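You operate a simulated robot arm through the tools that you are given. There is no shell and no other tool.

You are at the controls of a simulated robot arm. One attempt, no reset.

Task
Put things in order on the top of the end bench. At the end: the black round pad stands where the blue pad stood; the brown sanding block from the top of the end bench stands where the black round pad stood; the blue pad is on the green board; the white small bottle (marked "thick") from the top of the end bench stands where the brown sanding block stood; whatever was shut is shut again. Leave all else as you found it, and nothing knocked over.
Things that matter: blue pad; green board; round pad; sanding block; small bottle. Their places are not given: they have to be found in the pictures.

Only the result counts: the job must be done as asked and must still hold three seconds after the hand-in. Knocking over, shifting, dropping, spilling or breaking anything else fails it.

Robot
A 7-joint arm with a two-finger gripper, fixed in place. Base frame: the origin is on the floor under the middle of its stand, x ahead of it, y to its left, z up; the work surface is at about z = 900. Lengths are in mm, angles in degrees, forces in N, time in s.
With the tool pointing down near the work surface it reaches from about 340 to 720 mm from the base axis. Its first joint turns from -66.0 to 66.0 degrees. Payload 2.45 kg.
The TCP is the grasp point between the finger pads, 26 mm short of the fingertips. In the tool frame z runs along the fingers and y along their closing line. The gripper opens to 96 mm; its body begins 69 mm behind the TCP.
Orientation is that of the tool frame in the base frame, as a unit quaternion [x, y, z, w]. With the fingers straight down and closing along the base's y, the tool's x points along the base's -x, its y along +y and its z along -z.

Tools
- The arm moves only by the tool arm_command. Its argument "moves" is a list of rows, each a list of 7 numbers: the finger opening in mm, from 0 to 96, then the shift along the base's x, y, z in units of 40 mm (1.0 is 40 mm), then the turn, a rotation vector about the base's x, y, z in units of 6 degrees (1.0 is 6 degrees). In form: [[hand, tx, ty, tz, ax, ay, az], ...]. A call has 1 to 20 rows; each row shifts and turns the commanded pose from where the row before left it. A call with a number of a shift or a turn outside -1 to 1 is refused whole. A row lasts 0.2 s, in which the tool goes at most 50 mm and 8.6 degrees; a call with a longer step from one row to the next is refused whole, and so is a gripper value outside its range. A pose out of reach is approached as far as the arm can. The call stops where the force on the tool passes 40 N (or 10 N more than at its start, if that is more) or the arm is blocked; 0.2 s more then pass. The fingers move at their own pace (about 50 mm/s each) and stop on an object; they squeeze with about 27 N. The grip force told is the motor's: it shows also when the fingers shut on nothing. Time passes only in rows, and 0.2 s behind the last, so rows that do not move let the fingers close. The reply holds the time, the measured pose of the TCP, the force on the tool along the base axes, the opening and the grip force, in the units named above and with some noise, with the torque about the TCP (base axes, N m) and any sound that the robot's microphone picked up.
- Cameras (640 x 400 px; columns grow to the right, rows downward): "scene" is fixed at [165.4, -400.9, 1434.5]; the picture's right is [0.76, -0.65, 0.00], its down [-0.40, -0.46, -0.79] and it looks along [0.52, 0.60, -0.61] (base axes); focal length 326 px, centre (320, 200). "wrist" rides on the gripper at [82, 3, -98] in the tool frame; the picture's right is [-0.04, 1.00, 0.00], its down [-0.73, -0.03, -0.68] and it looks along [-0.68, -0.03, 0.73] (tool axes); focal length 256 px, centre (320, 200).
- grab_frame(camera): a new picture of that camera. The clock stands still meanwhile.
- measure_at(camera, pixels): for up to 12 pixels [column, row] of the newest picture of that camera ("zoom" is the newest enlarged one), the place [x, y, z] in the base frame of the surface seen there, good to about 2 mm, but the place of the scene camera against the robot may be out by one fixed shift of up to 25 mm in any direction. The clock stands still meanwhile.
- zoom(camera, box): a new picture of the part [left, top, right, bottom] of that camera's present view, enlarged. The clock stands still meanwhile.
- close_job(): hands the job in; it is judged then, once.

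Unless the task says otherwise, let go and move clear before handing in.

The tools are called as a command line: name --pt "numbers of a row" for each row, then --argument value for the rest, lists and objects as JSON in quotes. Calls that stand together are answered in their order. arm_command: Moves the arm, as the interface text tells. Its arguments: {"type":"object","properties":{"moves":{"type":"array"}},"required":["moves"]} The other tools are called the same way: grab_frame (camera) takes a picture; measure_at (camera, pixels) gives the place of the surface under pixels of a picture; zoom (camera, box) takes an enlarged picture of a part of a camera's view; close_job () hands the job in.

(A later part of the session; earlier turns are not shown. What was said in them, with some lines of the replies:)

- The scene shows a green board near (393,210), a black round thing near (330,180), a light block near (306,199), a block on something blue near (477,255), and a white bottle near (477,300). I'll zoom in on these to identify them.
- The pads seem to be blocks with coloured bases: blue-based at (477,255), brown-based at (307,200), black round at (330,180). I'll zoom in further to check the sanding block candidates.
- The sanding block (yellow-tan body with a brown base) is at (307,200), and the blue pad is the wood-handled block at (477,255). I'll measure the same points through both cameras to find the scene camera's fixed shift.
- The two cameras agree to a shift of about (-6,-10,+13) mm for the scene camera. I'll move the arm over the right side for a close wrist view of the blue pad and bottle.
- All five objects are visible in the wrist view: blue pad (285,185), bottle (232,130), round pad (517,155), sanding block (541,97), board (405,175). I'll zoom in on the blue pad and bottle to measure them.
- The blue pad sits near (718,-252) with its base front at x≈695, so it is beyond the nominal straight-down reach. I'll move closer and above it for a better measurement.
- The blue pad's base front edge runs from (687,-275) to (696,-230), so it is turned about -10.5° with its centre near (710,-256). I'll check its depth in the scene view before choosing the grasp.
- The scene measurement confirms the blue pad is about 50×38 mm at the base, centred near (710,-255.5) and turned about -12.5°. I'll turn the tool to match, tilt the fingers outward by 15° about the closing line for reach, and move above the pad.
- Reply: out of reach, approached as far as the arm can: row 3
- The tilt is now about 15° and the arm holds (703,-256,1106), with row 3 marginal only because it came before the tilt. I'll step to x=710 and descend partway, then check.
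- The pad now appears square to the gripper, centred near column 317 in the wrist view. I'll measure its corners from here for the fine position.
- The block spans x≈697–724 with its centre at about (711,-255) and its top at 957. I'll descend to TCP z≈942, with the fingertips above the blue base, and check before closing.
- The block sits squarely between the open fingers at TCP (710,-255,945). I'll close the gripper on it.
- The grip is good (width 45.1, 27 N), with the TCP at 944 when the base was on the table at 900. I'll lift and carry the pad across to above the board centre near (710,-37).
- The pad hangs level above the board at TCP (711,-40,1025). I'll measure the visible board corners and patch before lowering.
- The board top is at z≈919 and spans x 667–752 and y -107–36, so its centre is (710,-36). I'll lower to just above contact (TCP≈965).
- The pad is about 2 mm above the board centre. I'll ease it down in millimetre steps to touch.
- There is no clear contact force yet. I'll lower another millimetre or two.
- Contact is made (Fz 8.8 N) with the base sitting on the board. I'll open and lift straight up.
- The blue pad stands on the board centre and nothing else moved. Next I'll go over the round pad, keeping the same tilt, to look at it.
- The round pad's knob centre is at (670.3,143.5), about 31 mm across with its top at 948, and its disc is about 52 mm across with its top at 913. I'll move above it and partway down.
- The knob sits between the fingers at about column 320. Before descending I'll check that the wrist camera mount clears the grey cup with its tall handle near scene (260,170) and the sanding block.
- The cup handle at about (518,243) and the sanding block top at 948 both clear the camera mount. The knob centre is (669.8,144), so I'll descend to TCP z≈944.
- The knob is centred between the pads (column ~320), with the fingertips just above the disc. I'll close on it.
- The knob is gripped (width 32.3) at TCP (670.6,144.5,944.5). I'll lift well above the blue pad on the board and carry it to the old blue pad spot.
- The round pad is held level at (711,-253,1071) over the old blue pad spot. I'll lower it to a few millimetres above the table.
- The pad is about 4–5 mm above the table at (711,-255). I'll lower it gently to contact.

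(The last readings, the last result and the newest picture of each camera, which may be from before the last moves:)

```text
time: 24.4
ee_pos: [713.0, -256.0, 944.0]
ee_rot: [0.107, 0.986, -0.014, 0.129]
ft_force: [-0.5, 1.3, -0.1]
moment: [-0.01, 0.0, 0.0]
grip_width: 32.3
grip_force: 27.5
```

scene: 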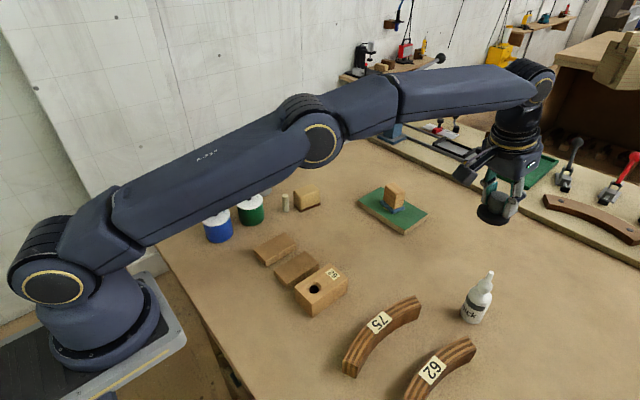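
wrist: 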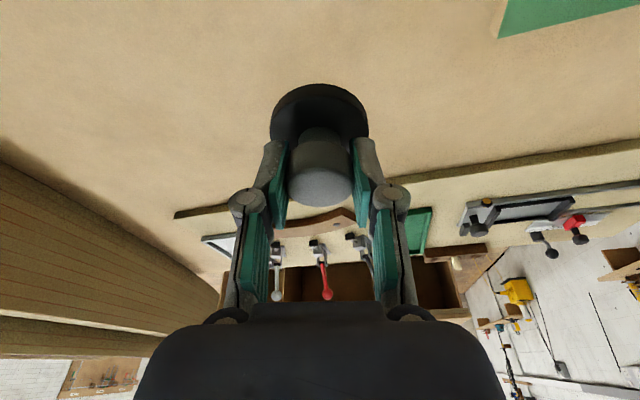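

The last reading shows no contact force yet at about z=944. I'll take one more small step down.

arm_command --pt "5 0 0 -0.025 0 0 0" --pt "5 0 0 0 0 0 0"

zoom --camera "scene" --box '[450, 220, 510, 280]'

```text
time: 25.0
ee_pos: [713.6, -256.2, 943.9]
ee_rot: [0.108, 0.985, -0.015, 0.131]
ft_force: [-1.2, 2.9, 5.5]
moment: [-0.03, 0.1, -0.05]
grip_width: 32.5
grip_force: 26.9
```

```text
6.67 times, centred on (480, 250) of scene
```

zoom: 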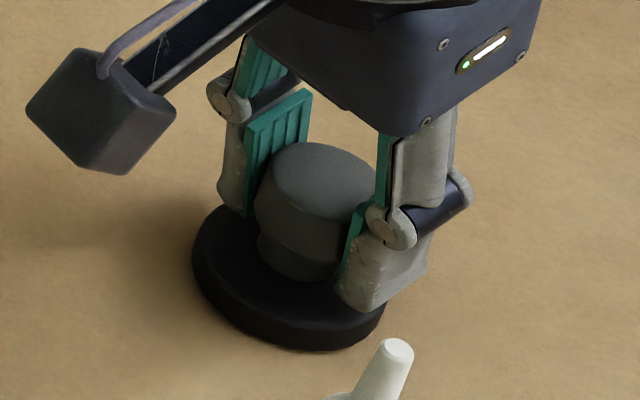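

Contact is made (Fz 5.5 N). I'll open and lift straight up, then check where the round pad stands.

arm_command --pt "50 0 0 0 0 0 0" --pt "80 0 0 0 0 0 0" --pt "80 0 0 0 0 0 0" --pt "80 0 0 0.5 0 0 0" --pt "80 0 0 0.9 0 0 0" --pt "80 0 0 0.2 0 0 0" --pt "80 0 0 0 0 0 0"

grab_frame --camera "wrist"

grab_frame --camera "scene"

```text
time: 26.6
ee_pos: [712.6, -256.1, 1006.2]
ee_rot: [0.108, 0.986, -0.015, 0.13]
ft_force: [-0.1, -0.2, -0.5]
moment: [0.02, -0.01, 0.0]
grip_width: 80.0
grip_force: 0.0
```

```text
taken
```

wrist: 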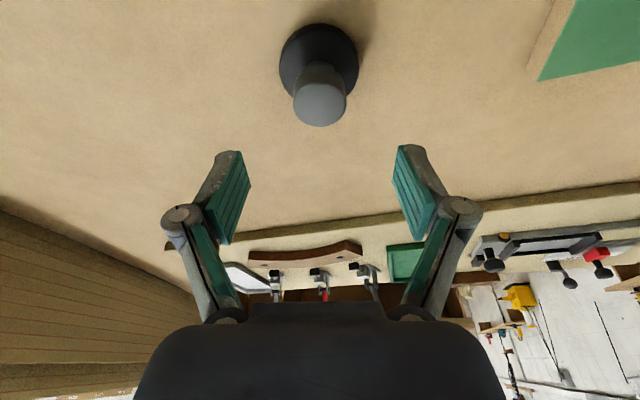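

```text
taken
```

scene: 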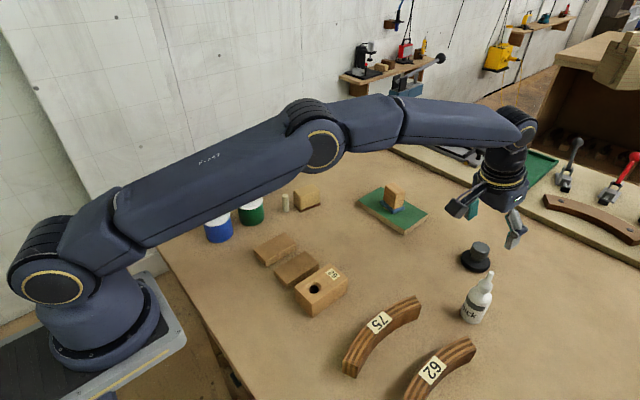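

measure_at --camera "wrist" --pixels '[[320, 103], [320, 86], [319, 122], [296, 105], [344, 103], [317, 34], [284, 62], [354, 62], [290, 85]]'

measure_at --camera "scene" --pixels '[[481, 247], [472, 246], [490, 247], [480, 243], [481, 251], [464, 258], [488, 265], [475, 266]]'

```text
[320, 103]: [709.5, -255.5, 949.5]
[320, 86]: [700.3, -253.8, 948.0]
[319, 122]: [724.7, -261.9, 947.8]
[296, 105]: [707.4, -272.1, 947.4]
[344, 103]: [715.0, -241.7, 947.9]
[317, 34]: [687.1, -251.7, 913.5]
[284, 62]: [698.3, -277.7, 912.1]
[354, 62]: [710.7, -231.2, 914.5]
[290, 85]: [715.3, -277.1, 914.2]
```

```text
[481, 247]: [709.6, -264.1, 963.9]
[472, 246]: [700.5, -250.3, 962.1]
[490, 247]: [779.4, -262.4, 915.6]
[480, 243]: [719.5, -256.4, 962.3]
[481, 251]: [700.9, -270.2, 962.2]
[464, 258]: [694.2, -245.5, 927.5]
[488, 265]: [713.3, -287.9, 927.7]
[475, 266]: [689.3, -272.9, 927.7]
```

The round pad stands at about (712,-257), within about 2 mm of the blue pad's old centre. Next I'll lift, move toward the sanding block, and bring the tool back to straight down for a look.

arm_command --pt "90 0 0 0.9 0 0 0" --pt "90 0 0 0.9 0 0 0" --pt "90 -0.53 0.89 0.08 0 0 0" --pt "90 -0.53 0.89 0.08 0 0 0" --pt "90 -0.53 0.89 0.08 0 0 0" --pt "90 -0.53 0.89 0.08 0 0 0" --pt "90 -0.53 0.89 0.08 0 0 0" --pt "90 -0.53 0.89 0.08 0.18 0.813 0" --pt "90 -0.53 0.89 0.08 0.18 0.813 0" --pt "90 -0.53 0.89 0.08 0.18 0.813 0" --pt "90 -0.53 0.89 0.08 0 0 0.694" --pt "90 -0.53 0.89 0.08 0 0 0.694" --pt "90 0 0 0 0 0 0.694" --pt "90 0 0 0 0 0 0"

grab_frame --camera "wrist"

grab_frame --camera "scene"

```text
time: 29.6
ee_pos: [500.1, 100.1, 1111.3]
ee_rot: [-0.002, 1.0, 0.0, 0.0]
ft_force: [0.2, 0.4, -0.7]
moment: [-0.05, 0.03, 0.0]
grip_width: 90.1
grip_force: 0.1
```

```text
taken
```

wrist: 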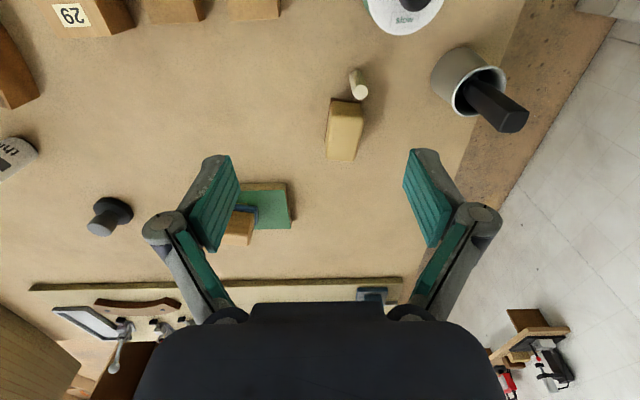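

```text
taken
```

scene: 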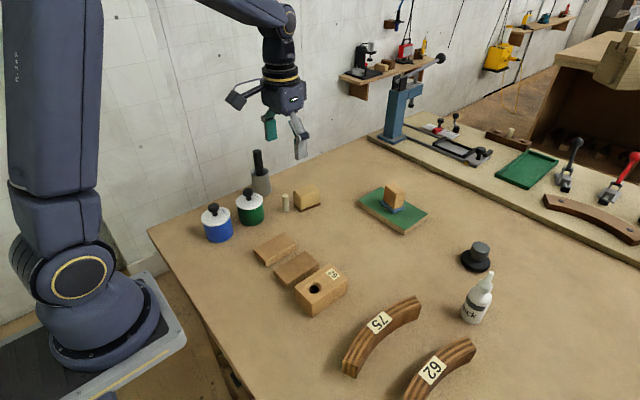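

zoom --camera "wrist" --box '[290, 60, 400, 180]'

zoom --camera "scene" --box '[275, 175, 330, 220]'

```text
3.33 times, centred on (345, 120) of wrist
```

zoom: 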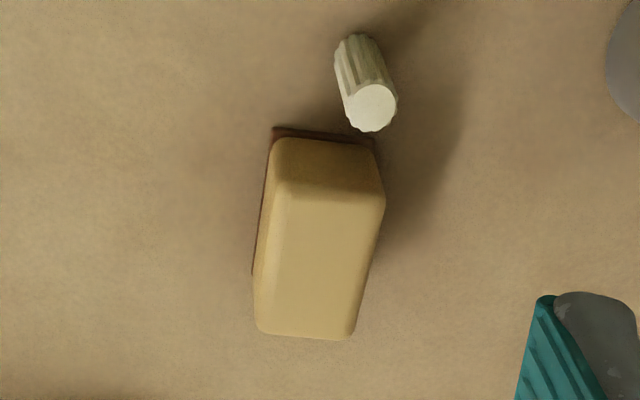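

```text
8.89 times, centred on (302, 198) of scene
```

zoom: 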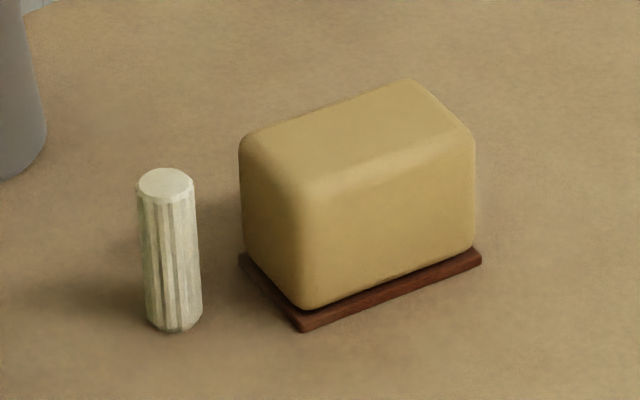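

I'll measure the sanding block's corners and the dowel from the wrist view, and the same block from the scene view.

measure_at --camera "zoom" --pixels '[[243, 258], [303, 326], [478, 258], [255, 140], [305, 185], [465, 135], [405, 88], [360, 140], [165, 183], [172, 325]]'

measure_at --camera "wrist" --pixels '[[331.5, 98.8], [360, 102], [325.2, 141], [332, 119.5], [363, 121.5], [327.5, 156.5], [353.5, 158], [344, 138], [360, 92], [355, 75], [344, 110], [328, 120]]'

```text
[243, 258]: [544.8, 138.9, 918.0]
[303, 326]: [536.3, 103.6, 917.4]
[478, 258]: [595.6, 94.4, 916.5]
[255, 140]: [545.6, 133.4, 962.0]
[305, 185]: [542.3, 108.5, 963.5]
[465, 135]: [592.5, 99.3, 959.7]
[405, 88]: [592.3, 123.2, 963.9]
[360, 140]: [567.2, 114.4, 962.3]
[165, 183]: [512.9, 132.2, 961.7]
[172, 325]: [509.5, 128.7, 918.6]
```

```text
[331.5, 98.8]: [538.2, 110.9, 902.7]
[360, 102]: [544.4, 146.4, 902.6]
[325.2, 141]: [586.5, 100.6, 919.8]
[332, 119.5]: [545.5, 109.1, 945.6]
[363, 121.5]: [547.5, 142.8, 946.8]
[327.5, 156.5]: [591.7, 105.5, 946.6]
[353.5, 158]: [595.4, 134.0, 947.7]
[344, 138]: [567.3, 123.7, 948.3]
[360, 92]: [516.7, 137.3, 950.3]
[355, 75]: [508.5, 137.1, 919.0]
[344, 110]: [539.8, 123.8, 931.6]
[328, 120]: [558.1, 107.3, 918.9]
```

The sanding block's base centre is about (571,123.7), 60×36 mm, turned about -10°, with its top at 948. The dowel at (513,136) is clear of the finger paths, so I'll turn the tool -10° and come down above it.

arm_command --pt "90 0.59 0.2 0 0 0 -0.833" --pt "90 0.59 0.2 0 0 0 -0.833" --pt "90 0.59 0.19 -0.5 0 0 0" --pt "90 0 0 -0.95 0 0 0" --pt "90 0 0 -0.95 0 0 0" --pt "90 0 0 0 0 0 0"

grab_frame --camera "wrist"

zoom --camera "scene" --box '[220, 90, 380, 230]'

```text
time: 31.0
ee_pos: [571.8, 121.3, 1016.2]
ee_rot: [0.087, 0.996, 0.0, 0.0]
ft_force: [0.8, -0.2, 1.0]
moment: [0.0, 0.06, 0.03]
grip_width: 89.8
grip_force: 0.0
```

```text
taken
```

wrist: 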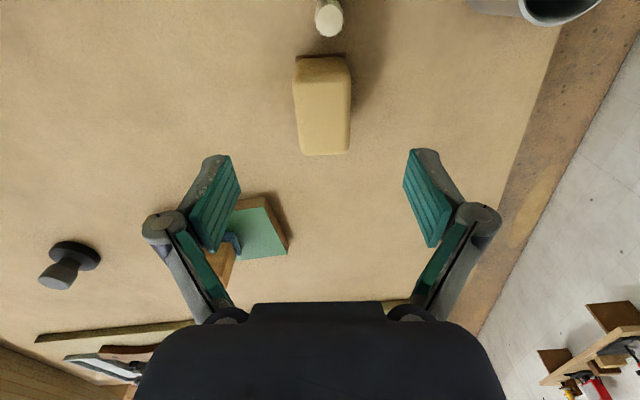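

```text
2.86 times, centred on (300, 160) of scene
```

zoom: 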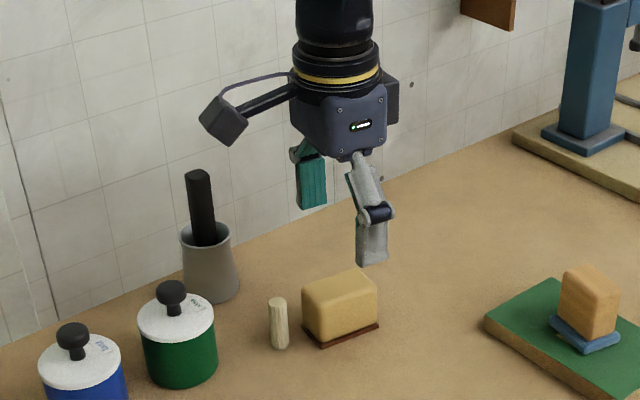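

The block is nearly centred between the fingers (columns 294–349). I'll measure its edges once more to refine the turn and centre.

measure_at --camera "wrist" --pixels '[[296, 85], [348, 85], [301, 150], [346, 148], [322, 115], [297, 100], [349, 100], [300, 130], [348, 130], [297, 62], [345, 60], [322, 152]]'

zoom --camera "wrist" --box '[270, 0, 390, 170]'

```text
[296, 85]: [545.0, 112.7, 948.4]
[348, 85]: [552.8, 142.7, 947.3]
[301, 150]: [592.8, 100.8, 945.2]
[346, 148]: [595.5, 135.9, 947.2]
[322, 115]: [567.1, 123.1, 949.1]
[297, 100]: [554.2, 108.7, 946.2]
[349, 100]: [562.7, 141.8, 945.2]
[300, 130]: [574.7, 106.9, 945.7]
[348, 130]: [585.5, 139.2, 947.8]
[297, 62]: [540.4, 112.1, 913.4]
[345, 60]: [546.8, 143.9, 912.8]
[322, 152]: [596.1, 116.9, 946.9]
```

```text
2.35 times, centred on (330, 85) of wrist
```

zoom: 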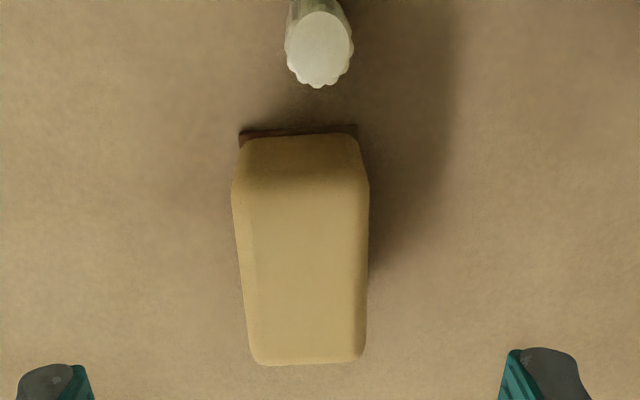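

The refined block centre is about (570.5,123.2), still turned about -9 to -10°. I'll shift +2 mm in y and descend to TCP z≈935.

arm_command --pt "90 -0.03 0.045 -0.9 0 0 0" --pt "90 0 0 -0.7 0 0 0" --pt "90 0 0 -0.4 0 0 0" --pt "90 0 0 0 0 0 0"

grab_frame --camera "wrist"

zoom --camera "scene" --box '[220, 110, 380, 230]'

```text
time: 32.0
ee_pos: [571.4, 124.8, 937.6]
ee_rot: [0.087, 0.996, 0.0, 0.0]
ft_force: [0.5, -0.1, 0.9]
moment: [0.03, 0.01, 0.01]
grip_width: 90.4
grip_force: 0.1
```

```text
taken
```

wrist: 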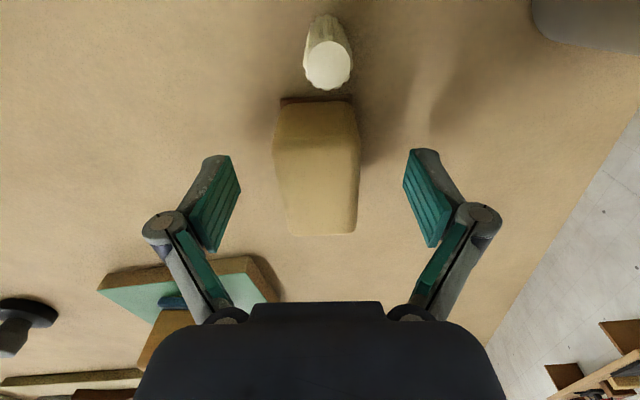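

```text
3.33 times, centred on (300, 170) of scene
```

zoom: 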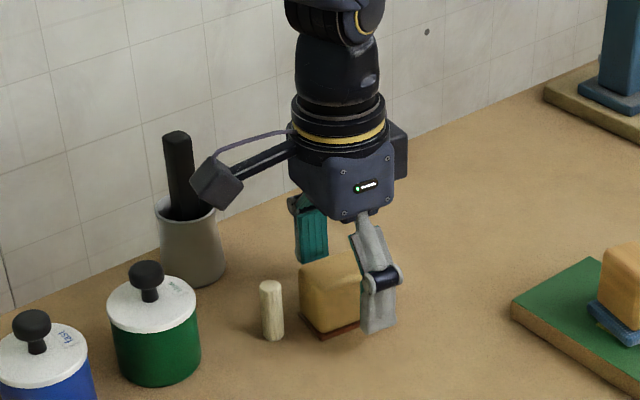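

The block is centred between the fingers with clearance to the dowel. I'll close on it.

arm_command --pt "5 0 0 0 0 0 0" --pt "5 0 0 0 0 0 0" --pt "5 0 0 0 0 0 0" --pt "5 0 0 0 0 0 0" --pt "5 0 0 0 0 0 0"

grab_frame --camera "wrist"

```text
time: 33.2
ee_pos: [570.8, 124.8, 937.2]
ee_rot: [0.086, 0.996, 0.001, 0.0]
ft_force: [-0.5, -0.1, 0.9]
moment: [-0.02, 0.01, 0.05]
grip_width: 37.2
grip_force: 26.6
```

```text
taken
```

wrist: 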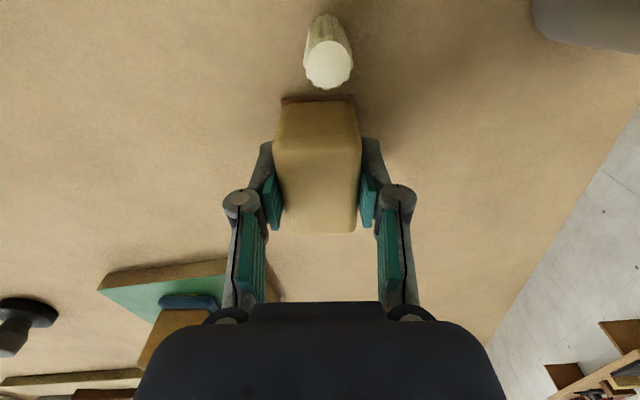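

The sanding block is gripped (width 37.2) at TCP (571,124.8,937). I'll lift it and carry it to above the round pad's old spot at (670,144).

arm_command --pt "5 0 0 0.3 0 0 0" --pt "5 0 0 0.9 0 0 0" --pt "5 0 0 0.4 0 0 0" --pt "5 0.83 0.16 0 0 0 0" --pt "5 0.83 0.16 0 0 0 0" --pt "5 0.83 0.16 0 0 0 0" --pt "5 0 0 0 0 0 0"

grab_frame --camera "wrist"

grab_frame --camera "scene"

```text
time: 34.8
ee_pos: [669.8, 142.7, 999.6]
ee_rot: [0.087, 0.996, 0.0, 0.0]
ft_force: [0.0, -0.7, -0.7]
moment: [-0.01, 0.0, 0.01]
grip_width: 37.0
grip_force: 27.3
```

```text
taken
```

wrist: 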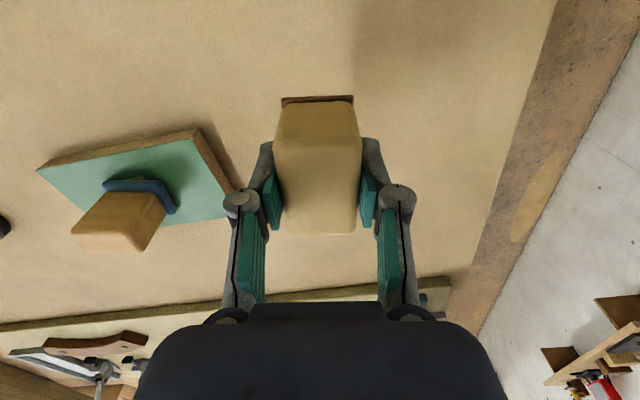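

```text
taken
```

scene: 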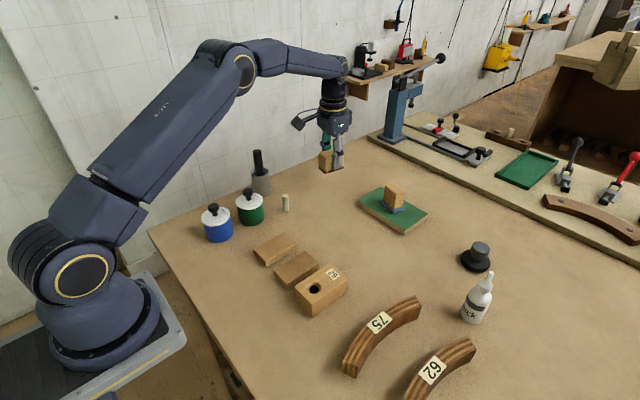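

The block hangs level at (670,143,1000). I'll lower it to about 2 mm above contact, then ease down.

arm_command --pt "5 0 0.025 -0.8 0 0 0" --pt "5 0 0 -0.5 0 0 0" --pt "5 0 0 -0.2 0 0 0" --pt "5 0 0 0 0 0 0"

```text
time: 35.8
ee_pos: [668.9, 143.5, 939.0]
ee_rot: [0.087, 0.996, 0.001, 0.0]
ft_force: [0.3, -0.2, -0.6]
moment: [0.02, 0.03, 0.0]
grip_width: 37.1
grip_force: 27.3
```

The TCP is at 939, about 2 mm above contact with no force. I'll ease down in small steps.

arm_command --pt "5 0.01 0 -0.025 0 0 0" --pt "5 0 0 -0.025 0 0 0" --pt "5 0 0 0 0 0 0"

zoom --camera "scene" --box '[300, 140, 370, 210]'

```text
time: 36.6
ee_pos: [669.6, 144.6, 936.9]
ee_rot: [0.087, 0.996, 0.0, 0.0]
ft_force: [-0.1, -0.2, -0.8]
moment: [0.01, -0.04, -0.01]
grip_width: 37.3
grip_force: 27.1
```

```text
5.71 times, centred on (335, 175) of scene
```

zoom: 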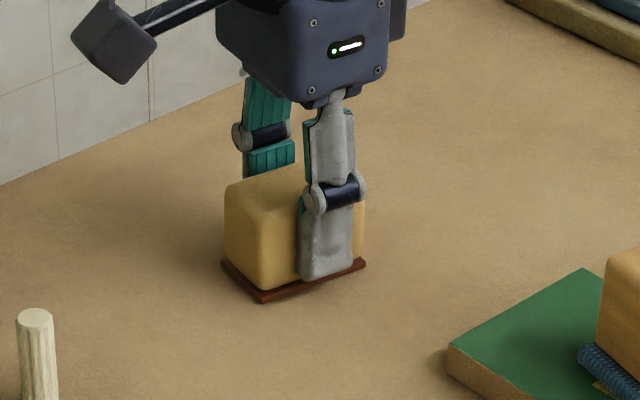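

There is no contact force yet, so the block is still slightly up. I'll take one more small step.

arm_command --pt "5 0 0 -0.025 0 0 0" --pt "5 0 0 0 0 0 0"

```text
time: 37.2
ee_pos: [669.7, 143.6, 936.9]
ee_rot: [0.087, 0.996, 0.0, 0.0]
ft_force: [0.0, -0.7, 1.8]
moment: [0.01, 0.05, 0.02]
grip_width: 37.0
grip_force: 27.1
```

The force of 1.8 N suggests light contact. I'll open and lift straight up, then look.

arm_command --pt "5 0 0 -0.012 0 0 0" --pt "50 0 0 0 0 0 0" --pt "90 0 0 0 0 0 0" --pt "90 0 0 0 0 0 0" --pt "90 0 0 0.5 0 0 0" --pt "90 0 0 0.9 0 0 0" --pt "90 0 0 0.9 0 0 0" --pt "90 0 0 0.9 0 0 0" --pt "90 0 0 0 0 0 0"

grab_frame --camera "wrist"

grab_frame --camera "scene"

```text
time: 39.2
ee_pos: [669.2, 143.7, 1065.4]
ee_rot: [0.087, 0.996, 0.0, -0.001]
ft_force: [0.6, 0.4, -0.5]
moment: [0.02, 0.03, 0.0]
grip_width: 90.1
grip_force: 0.1
```

```text
taken
```

wrist: 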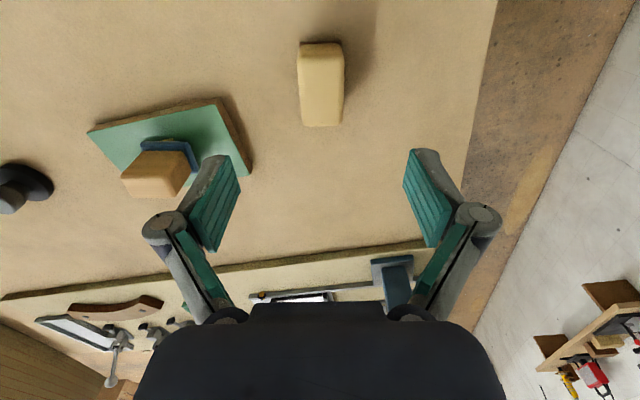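

```text
taken
```

scene: 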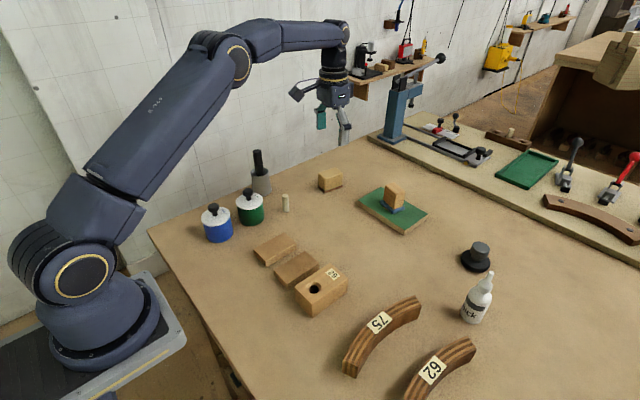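

The sanding block now stands at the round pad's old spot. Next I'll move over toward the bottle for a closer look and measure what is around it.

measure_at --camera "wrist" --pixels '[[322, 90], [302, 65], [342, 65], [306, 122], [339, 122], [305, 45], [340, 43]]'

arm_command --pt "90 -0.384 -0.918 0.19 0 0 0" --pt "90 -0.384 -0.918 0.19 0 0 0" --pt "90 -0.384 -0.918 0.19 0 0 0" --pt "90 -0.384 -0.918 0.19 0 0 0" --pt "90 -0.384 -0.918 0.19 0 0 0" --pt "90 -0.384 -0.918 0.19 0 0 0" --pt "90 -0.384 -0.918 0.19 0 0 0" --pt "90 -0.384 -0.918 0.19 0 0 0" --pt "90 -0.384 -0.918 0.19 0 0 0" --pt "90 -0.384 -0.918 0.19 0 0 0" --pt "90 -0.384 -0.918 0.19 0 0 0" --pt "90 0 0 0 0 0 0"

grab_frame --camera "wrist"

grab_frame --camera "scene"

```text
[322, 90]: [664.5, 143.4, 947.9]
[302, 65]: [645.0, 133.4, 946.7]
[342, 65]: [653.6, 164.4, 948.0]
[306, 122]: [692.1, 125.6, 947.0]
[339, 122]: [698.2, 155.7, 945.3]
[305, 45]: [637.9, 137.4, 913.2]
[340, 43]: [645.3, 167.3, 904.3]
```

```text
time: 41.8
ee_pos: [502.1, -257.1, 1148.6]
ee_rot: [0.088, 0.996, 0.0, 0.0]
ft_force: [-0.1, 0.6, -0.4]
moment: [0.03, 0.01, -0.01]
grip_width: 90.1
grip_force: 0.1
```

```text
taken
```

wrist: 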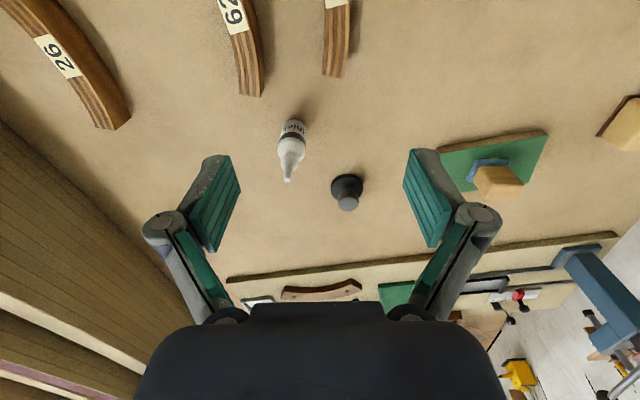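

```text
taken
```

scene: 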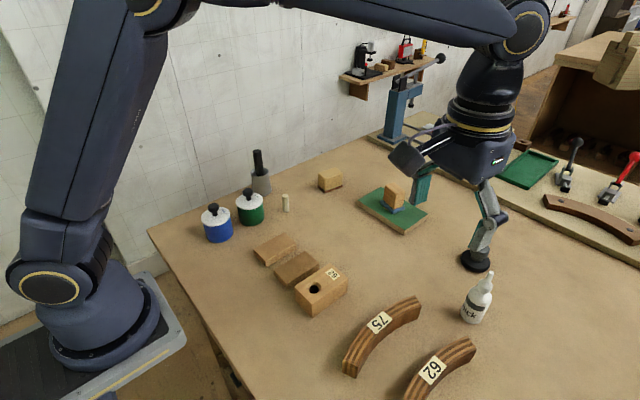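

The sanding block's centre is at about (670,144), as wanted. I'll now zoom in on the bottle at wrist (291,150) and on the end of block 62.

zoom --camera "scene" --box '[450, 262, 510, 335]'

measure_at --camera "scene" --pixels '[[487, 274], [484, 283], [478, 296], [472, 310], [464, 298], [492, 300], [475, 320], [473, 345], [466, 342], [420, 300]]'

zoom --camera "wrist" --box '[255, 105, 335, 195]'

measure_at --camera "wrist" --pixels '[[288, 180], [291, 166], [292, 150], [281, 145], [304, 147], [293, 135], [292, 125], [283, 130], [303, 130], [263, 90], [250, 95], [342, 72]]'

```text
5.48 times, centred on (480, 298) of scene
```

zoom: 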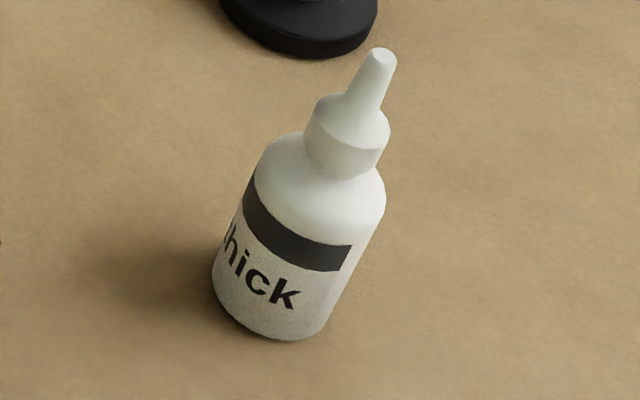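

```text
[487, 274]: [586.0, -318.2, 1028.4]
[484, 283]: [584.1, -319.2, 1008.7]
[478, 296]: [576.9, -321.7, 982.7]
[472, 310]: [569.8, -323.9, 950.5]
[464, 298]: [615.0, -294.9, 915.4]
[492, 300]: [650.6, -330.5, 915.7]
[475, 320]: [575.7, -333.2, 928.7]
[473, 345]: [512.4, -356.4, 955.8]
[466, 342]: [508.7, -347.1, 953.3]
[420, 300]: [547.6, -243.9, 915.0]
```

```text
4.44 times, centred on (295, 150) of wrist
```

zoom: 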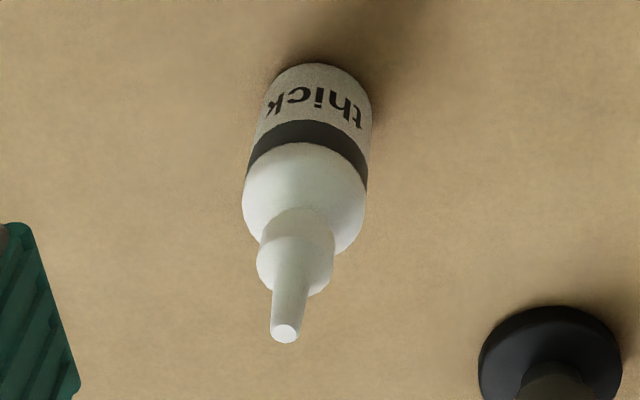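

```text
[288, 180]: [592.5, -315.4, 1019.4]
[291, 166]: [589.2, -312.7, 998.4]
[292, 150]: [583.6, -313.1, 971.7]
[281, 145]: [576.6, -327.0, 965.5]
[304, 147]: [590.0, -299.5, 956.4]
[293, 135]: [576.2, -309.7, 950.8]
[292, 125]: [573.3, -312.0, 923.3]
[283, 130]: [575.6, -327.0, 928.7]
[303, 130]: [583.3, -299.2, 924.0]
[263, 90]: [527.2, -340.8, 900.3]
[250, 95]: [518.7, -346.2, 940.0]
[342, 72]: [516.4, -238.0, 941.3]
```

The bottle axis is near (590,-316), its body is about 35 mm across, and its tip is at z≈1019. I'll move directly above it with the fingertips clear of the tip and look again.

arm_command --pt "94 0.73 -0.49 -0.2 0 0 0" --pt "94 0.73 -0.49 -0.6 0 0 0" --pt "94 0.73 -0.49 -0.9 0 0 0" --pt "94 0 0 0 0 0 0"

grab_frame --camera "wrist"

zoom --camera "scene" --box '[420, 200, 540, 350]'

```text
refused: row 3 steps farther than a row can; nothing moved
```

```text
taken
```

wrist: 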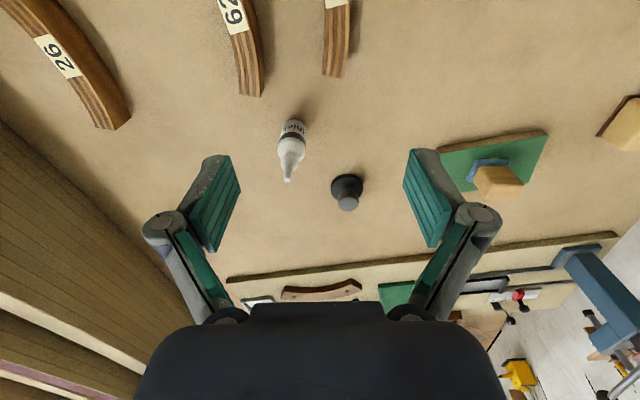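

```text
2.67 times, centred on (480, 275) of scene
```

zoom: 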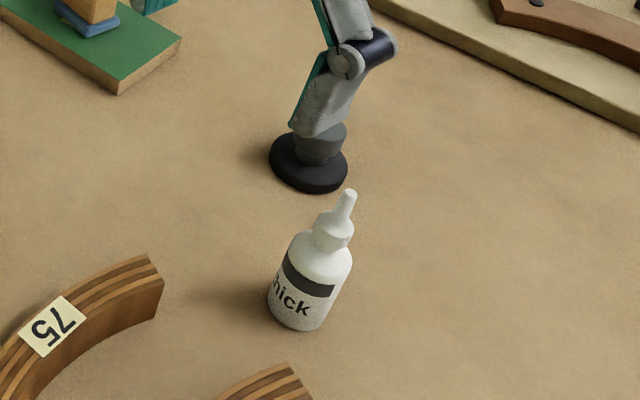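

The call was refused because row 3 was too long, and nothing moved. I'll split it into smaller steps.

arm_command --pt "94 0.73 -0.49 -0.2 0 0 0" --pt "94 0.73 -0.49 -0.4 0 0 0" --pt "94 0.73 -0.49 -0.5 0 0 0" --pt "94 0 0 -0.6 0 0 0" --pt "94 0 0 0 0 0 0"

grab_frame --camera "wrist"

zoom --camera "scene" --box '[420, 200, 540, 350]'

```text
time: 43.0
ee_pos: [586.3, -316.9, 1077.6]
ee_rot: [0.087, 0.996, 0.0, 0.0]
ft_force: [-0.9, 0.1, -0.1]
moment: [0.02, 0.01, 0.01]
grip_width: 93.9
grip_force: 0.0
```

```text
taken
```

wrist: 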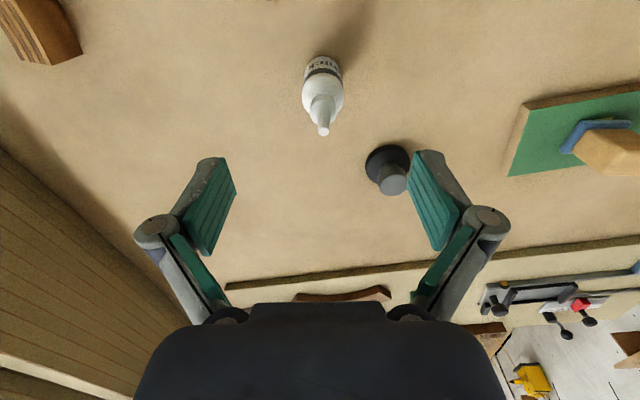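

```text
2.67 times, centred on (480, 275) of scene
```

zoom: 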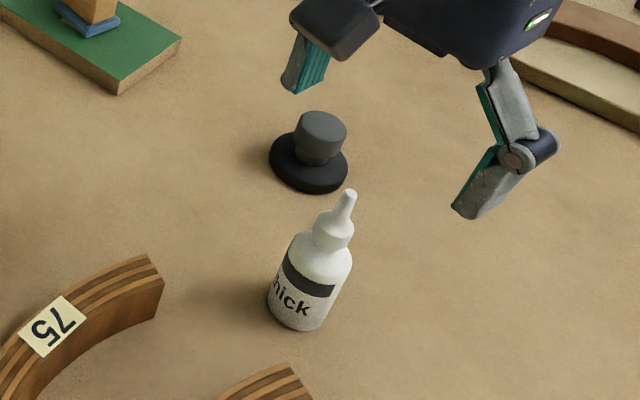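

zoom --camera "wrist" --box '[280, 40, 370, 150]'

```text
3.64 times, centred on (325, 95) of wrist
```

zoom: 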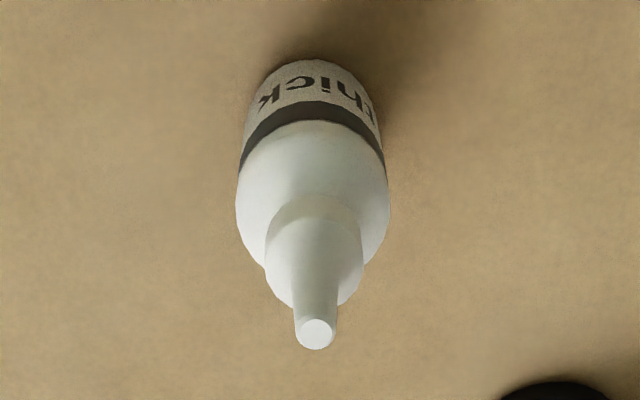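

measure_at --camera "zoom" --pixels '[[316, 333], [315, 225], [242, 175], [385, 175], [238, 205], [386, 215], [312, 140], [310, 70], [250, 125], [375, 130], [272, 265], [357, 265]]'

```text
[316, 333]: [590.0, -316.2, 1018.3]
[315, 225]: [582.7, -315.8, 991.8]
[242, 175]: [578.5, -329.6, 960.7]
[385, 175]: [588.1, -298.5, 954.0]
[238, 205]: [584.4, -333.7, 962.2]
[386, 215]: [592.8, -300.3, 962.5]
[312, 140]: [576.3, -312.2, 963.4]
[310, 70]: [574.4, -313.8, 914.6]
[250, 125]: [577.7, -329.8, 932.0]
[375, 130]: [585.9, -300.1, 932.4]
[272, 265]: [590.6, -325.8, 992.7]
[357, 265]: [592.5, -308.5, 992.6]
```

The bottle axis is about (590.5,-316.8), with body edges at y≈-334 and -300 and the tip at 1018. I'll shift +4 mm in x and descend to TCP z≈958 so the palm stays above the tip.

arm_command --pt "94 0.105 0 -0.8 0 0 0" --pt "94 0 0 -0.8 0 0 0" --pt "94 0 0 -0.8 0 0 0" --pt "94 0 0 -0.55 0 0 0" --pt "94 0 0 0 0 0 0"

grab_frame --camera "wrist"

zoom --camera "scene" --box '[420, 220, 540, 350]'

```text
time: 44.2
ee_pos: [592.5, -317.0, 961.9]
ee_rot: [0.088, 0.996, 0.0, 0.001]
ft_force: [-0.4, 0.6, -0.4]
moment: [-0.02, 0.01, 0.01]
grip_width: 94.1
grip_force: 0.1
```

```text
taken
```

wrist: 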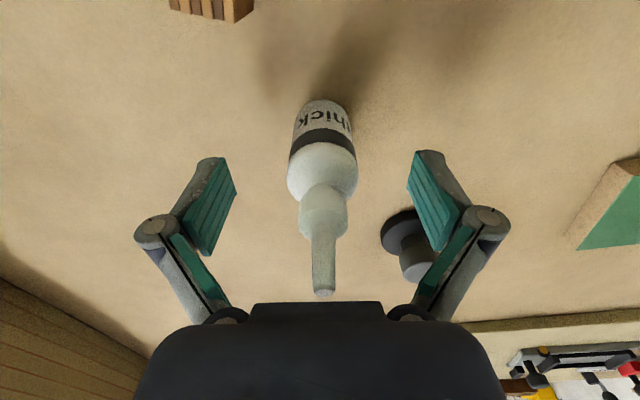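

```text
3.08 times, centred on (480, 285) of scene
```

zoom: 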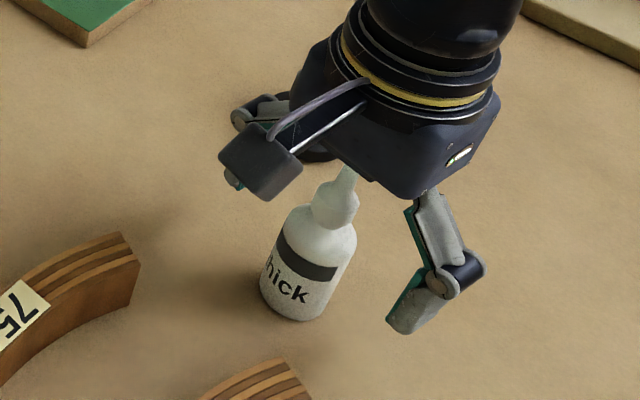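

The bottle stands between the fingers (column ~322) with the palm clear of its tip. I'll lower 3 mm more and close.

arm_command --pt "94 -0.03 0 -0.075 0 0 0" --pt "70 0 0 0 0 0 0" --pt "46 0 0 0 0 0 0" --pt "40 0 0 0 0 0 0" --pt "5 0 0 0 0 0 0" --pt "5 0 0 0 0 0 0" --pt "5 0 0 0 0 0 0"

grab_frame --camera "wrist"

zoom --camera "scene" --box '[420, 220, 540, 350]'

```text
time: 45.8
ee_pos: [592.3, -318.1, 958.7]
ee_rot: [0.088, 0.996, 0.0, 0.0]
ft_force: [-0.4, 1.3, 1.3]
moment: [0.06, -0.02, -0.04]
grip_width: 34.5
grip_force: 27.2
```

```text
taken
```

wrist: 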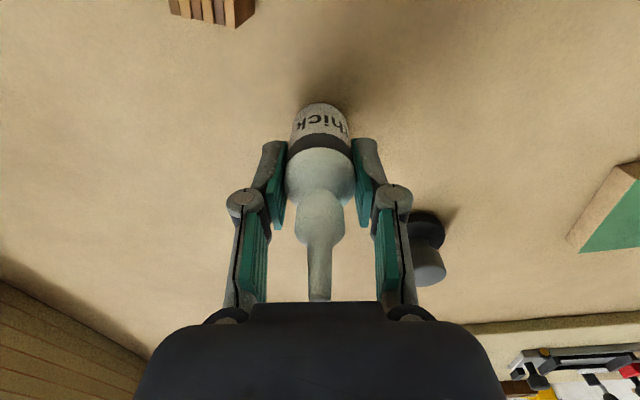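

```text
3.08 times, centred on (480, 285) of scene
```

zoom: 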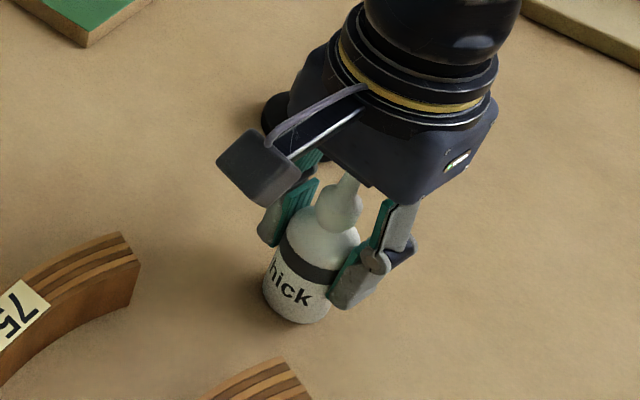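

The bottle is gripped (width 34.5) at TCP (592,-317.5,958.7). I'll lift about 84 mm and carry it along x≈580 to the sanding block's old spot.

arm_command --pt "5 0 0 0.3 0 0 0" --pt "5 0 0 0.9 0 0 0" --pt "5 0 0 0.9 0 0 0" --pt "5 -0.042 0.5 0 0 0 0" --pt "5 -0.042 0.9 0 0 0 0" --pt "5 -0.042 0.95 0 0 0 0" --pt "5 -0.042 0.95 0 0 0 0" --pt "5 -0.042 0.95 0 0 0 0" --pt "5 -0.042 0.95 0 0 0 0" --pt "5 -0.042 0.95 0 0 0 0" --pt "5 -0.042 0.95 0 0 0 0" --pt "5 -0.042 0.95 0 0 0 0" --pt "5 -0.042 0.95 0 0 0 0" --pt "5 -0.042 0.95 0 0 0 0" --pt "5 -0.042 0.9 0 0 0 0" --pt "5 0 0.2 0 0 0 0" --pt "5 0 0 0 0 0 0"

grab_frame --camera "wrist"

grab_frame --camera "scene"

```text
time: 49.4
ee_pos: [570.9, 126.2, 1042.5]
ee_rot: [0.087, 0.996, -0.001, 0.0]
ft_force: [-0.7, -0.1, -0.2]
moment: [-0.02, 0.04, 0.01]
grip_width: 34.4
grip_force: 27.3
```

```text
taken
```

wrist: 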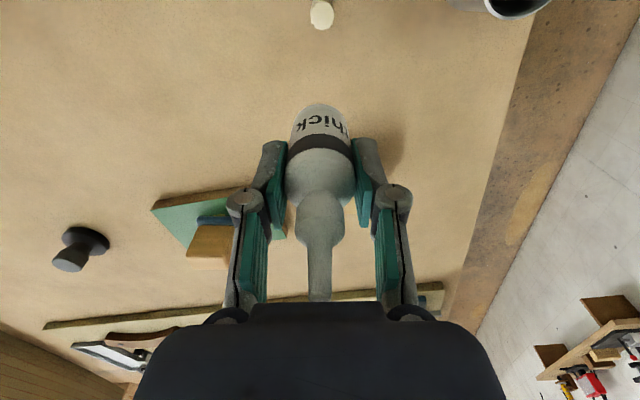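

```text
taken
```

scene: 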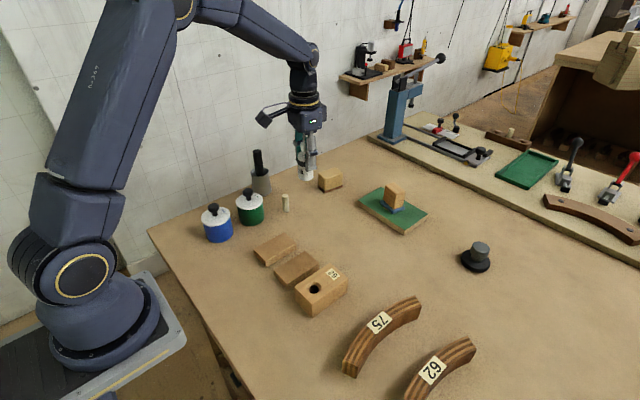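

The bottle hangs upright at (571,126,1042). I'll correct by 1–2 mm and lower to a few millimetres above the table.

arm_command --pt "5 0.02 -0.035 -0.8 0 0 0" --pt "5 0 0 -0.7 0 0 0" --pt "5 0 0 -0.4 0 0 0" --pt "5 0 0 -0.1 0 0 0" --pt "5 0 0 0 0 0 0"

zoom --camera "scene" --box '[250, 120, 350, 230]'

grab_frame --camera "wrist"

```text
time: 50.6
ee_pos: [571.5, 123.9, 960.7]
ee_rot: [0.088, 0.996, 0.0, 0.0]
ft_force: [0.2, 0.8, -0.5]
moment: [0.02, -0.01, 0.03]
grip_width: 34.2
grip_force: 27.1
```

```text
3.64 times, centred on (300, 175) of scene
```

zoom: 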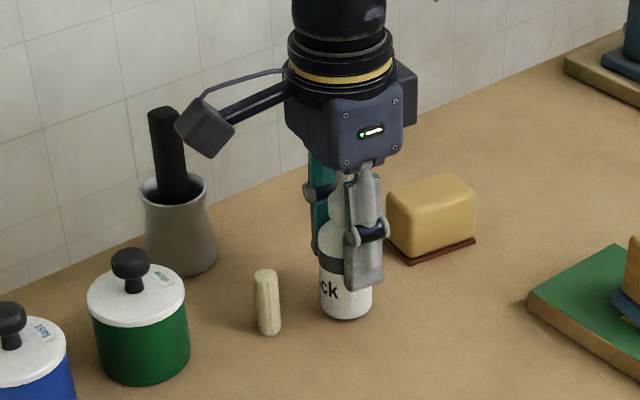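

```text
taken
```

wrist: 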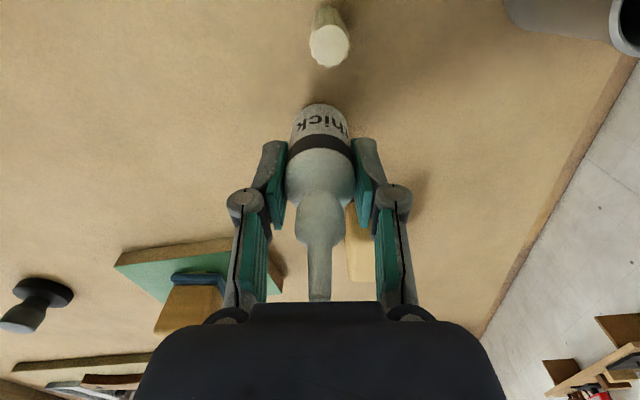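

The bottle is about 2 mm above the table at (571.5,124). I'll ease it down to contact.

arm_command --pt "5 0 0 -0.025 0 0 0" --pt "5 0 0 -0.025 0 0 0" --pt "5 0 0 0 0 0 0"

```text
time: 51.4
ee_pos: [572.6, 124.2, 960.0]
ee_rot: [0.087, 0.996, 0.0, 0.0]
ft_force: [0.1, -0.3, -0.7]
moment: [0.03, -0.02, 0.0]
grip_width: 34.6
grip_force: 27.1
```

arm_command --pt "5 0 0 -0.025 0 0 0" --pt "5 0 0 0 0 0 0"

```text
time: 52.0
ee_pos: [571.8, 124.0, 959.9]
ee_rot: [0.087, 0.996, 0.0, 0.0]
ft_force: [-0.7, -0.1, -0.6]
moment: [0.02, 0.0, 0.01]
grip_width: 34.7
grip_force: 26.9
```

There is still no contact force at z≈960. I'll go another millimetre.

arm_command --pt "5 0 0 -0.025 0 0 0" --pt "5 0 0 0 0 0 0"

```text
time: 52.6
ee_pos: [572.0, 125.2, 959.4]
ee_rot: [0.087, 0.996, -0.001, 0.0]
ft_force: [-4.2, -1.4, 9.7]
moment: [-0.02, 0.19, 0.01]
grip_width: 34.4
grip_force: 27.4
```

Contact is made (Fz 9.7 N). I'll ease up half a millimetre to unload and then open the fingers slowly.

arm_command --pt "5 0 0 0.012 0 0 0" --pt "5 0 0 0 0 0 0" --pt "40 0 0 0 0 0 0" --pt "50 0 0 0 0 0 0" --pt "70 0 0 0 0 0 0" --pt "94 0 0 0 0 0 0" --pt "94 0 0 0 0 0 0" --pt "94 0 0 0 0 0 0"

grab_frame --camera "wrist"

zoom --camera "scene" --box '[250, 120, 350, 230]'

```text
time: 54.4
ee_pos: [571.3, 124.7, 958.2]
ee_rot: [0.087, 0.996, 0.0, 0.0]
ft_force: [-0.2, -0.4, -0.7]
moment: [-0.01, -0.01, -0.01]
grip_width: 94.0
grip_force: 0.0
```

```text
taken
```

wrist: 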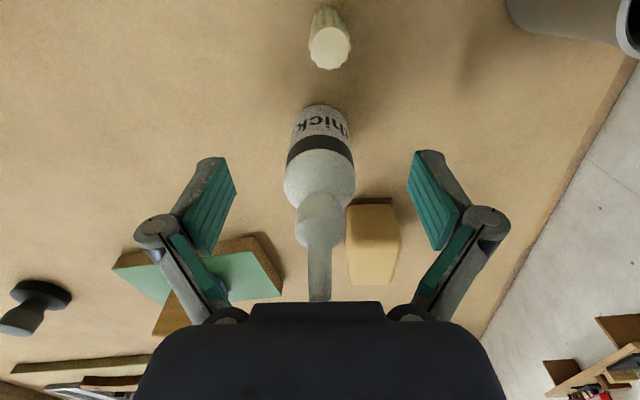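

```text
3.64 times, centred on (300, 175) of scene
```

zoom: 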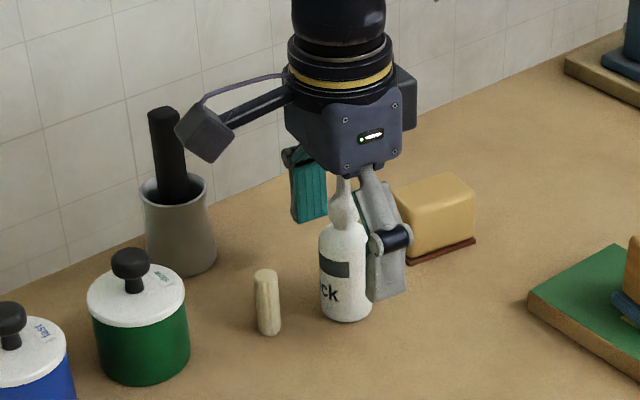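

The bottle stands upright and free between the open fingers. I'll lift straight up and clear.

arm_command --pt "94 0 0 0.4 0 0 0" --pt "94 0 0 0.8 0 0 0" --pt "94 0 0 0.9 0 0 0" --pt "94 0 0 0.9 0 0 0" --pt "94 0 0 0.9 0 0 0" --pt "94 -0.8 -0.3 0.4 0 0 0" --pt "94 -0.8 -0.3 0.4 0 0 0" --pt "94 0 0 0 0 0 0"

grab_frame --camera "wrist"

grab_frame --camera "scene"

```text
time: 56.2
ee_pos: [507.0, 99.4, 1147.8]
ee_rot: [0.087, 0.996, 0.0, 0.001]
ft_force: [0.1, 0.0, 0.0]
moment: [0.02, 0.0, 0.01]
grip_width: 93.9
grip_force: 0.0
```

```text
taken
```

wrist: 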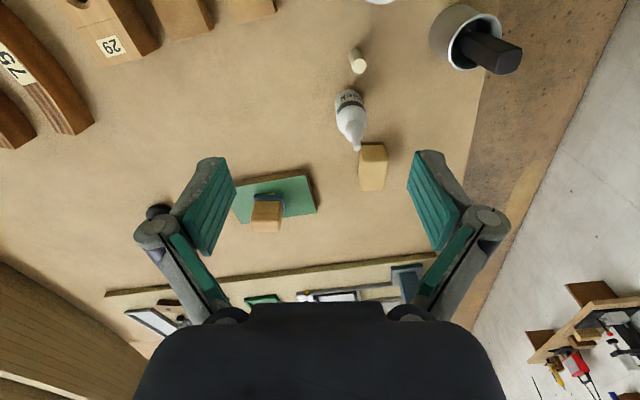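

```text
taken
```

scene: 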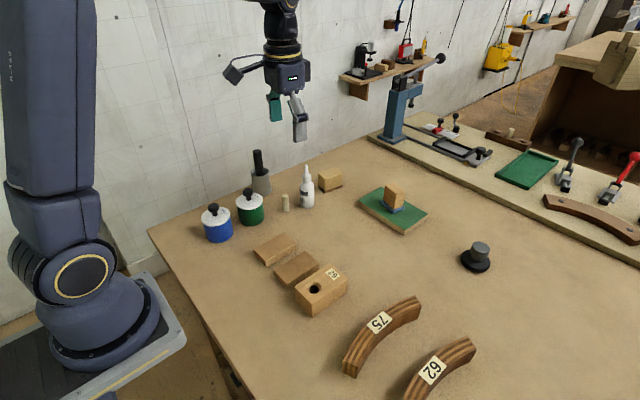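

All four moves are done and everything looks upright. I'll verify the final places through the scene camera against the original scene readings (round pad 668,135; sanding block 568,116; blue pad 706,-262.5).

zoom --camera "scene" --box '[275, 150, 365, 220]'

measure_at --camera "scene" --pixels '[[307, 166], [307, 183], [307, 195], [300, 197], [314, 196], [307, 205], [330, 175], [319, 178], [342, 177], [327, 190], [331, 168], [480, 247]]'

measure_at --camera "wrist" --pixels '[[358, 148], [350, 125], [338, 112], [364, 112], [349, 95], [372, 160], [361, 150], [384, 150], [363, 187], [383, 187], [358, 60], [270, 195]]'

```text
5.71 times, centred on (320, 185) of scene
```

zoom: 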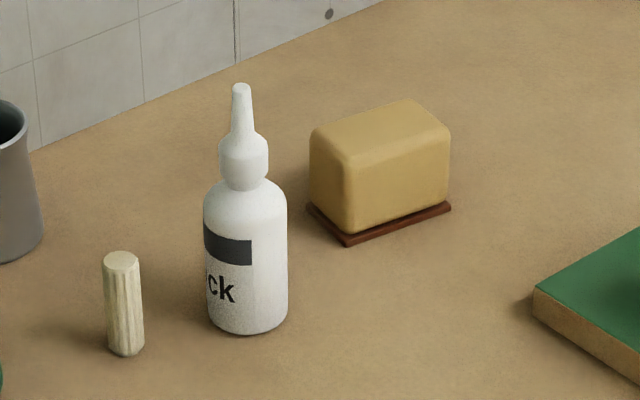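

```text
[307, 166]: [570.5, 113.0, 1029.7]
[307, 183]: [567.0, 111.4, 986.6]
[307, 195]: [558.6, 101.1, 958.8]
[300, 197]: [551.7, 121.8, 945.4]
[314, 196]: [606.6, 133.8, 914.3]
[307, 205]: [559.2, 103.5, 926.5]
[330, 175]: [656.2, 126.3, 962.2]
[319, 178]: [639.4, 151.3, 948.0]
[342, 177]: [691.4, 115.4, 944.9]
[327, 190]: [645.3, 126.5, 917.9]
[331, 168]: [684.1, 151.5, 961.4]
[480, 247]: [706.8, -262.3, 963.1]
```

```text
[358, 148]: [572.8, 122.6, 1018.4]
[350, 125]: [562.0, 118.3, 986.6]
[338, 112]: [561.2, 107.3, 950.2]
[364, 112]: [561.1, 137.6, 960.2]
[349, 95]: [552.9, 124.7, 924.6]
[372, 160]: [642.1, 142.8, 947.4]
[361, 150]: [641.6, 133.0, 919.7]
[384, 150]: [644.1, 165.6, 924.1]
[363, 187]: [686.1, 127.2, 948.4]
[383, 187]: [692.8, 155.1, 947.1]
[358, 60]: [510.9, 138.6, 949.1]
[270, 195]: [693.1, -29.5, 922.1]
```

The scene camera puts the bottle tip at (570,113), the round pad knob at (707,-262) and the sanding block centred near (667,135), each within a few millimetres of its target. The blue pad is on the green board, everything else is unmoved and the gripper is clear, so I'm handing in.

close_job

```text
The job is handed in.
```

I moved all four items and handed the job in. In the last pictures everything was standing upright, and I saw nothing else moved.

| Item | Where it is now | How close |
|---|---|---|
| Blue pad | On the green board, at its centre | Base sits fully on the board |
| Black round pad | Where the blue pad stood, about (712, -257) | About 2 mm off |
| Brown sanding block | Where the round pad stood, about (670, 144) | Within a few mm |
| White "thick" bottle | Where the sanding block stood, about (572, 124) | Within about 4 mm |

- **Which block I moved:** I took "brown sanding block" to mean the yellow-tan block with the brown base, next to the small dowel. Two plain brown blocks lie beside the "29" block, and I left those alone. If one of them was meant, two of the four placements are wrong: the block itself, and the bottle that took its place.
- **Shut things:** I opened nothing, so there was nothing to shut again.
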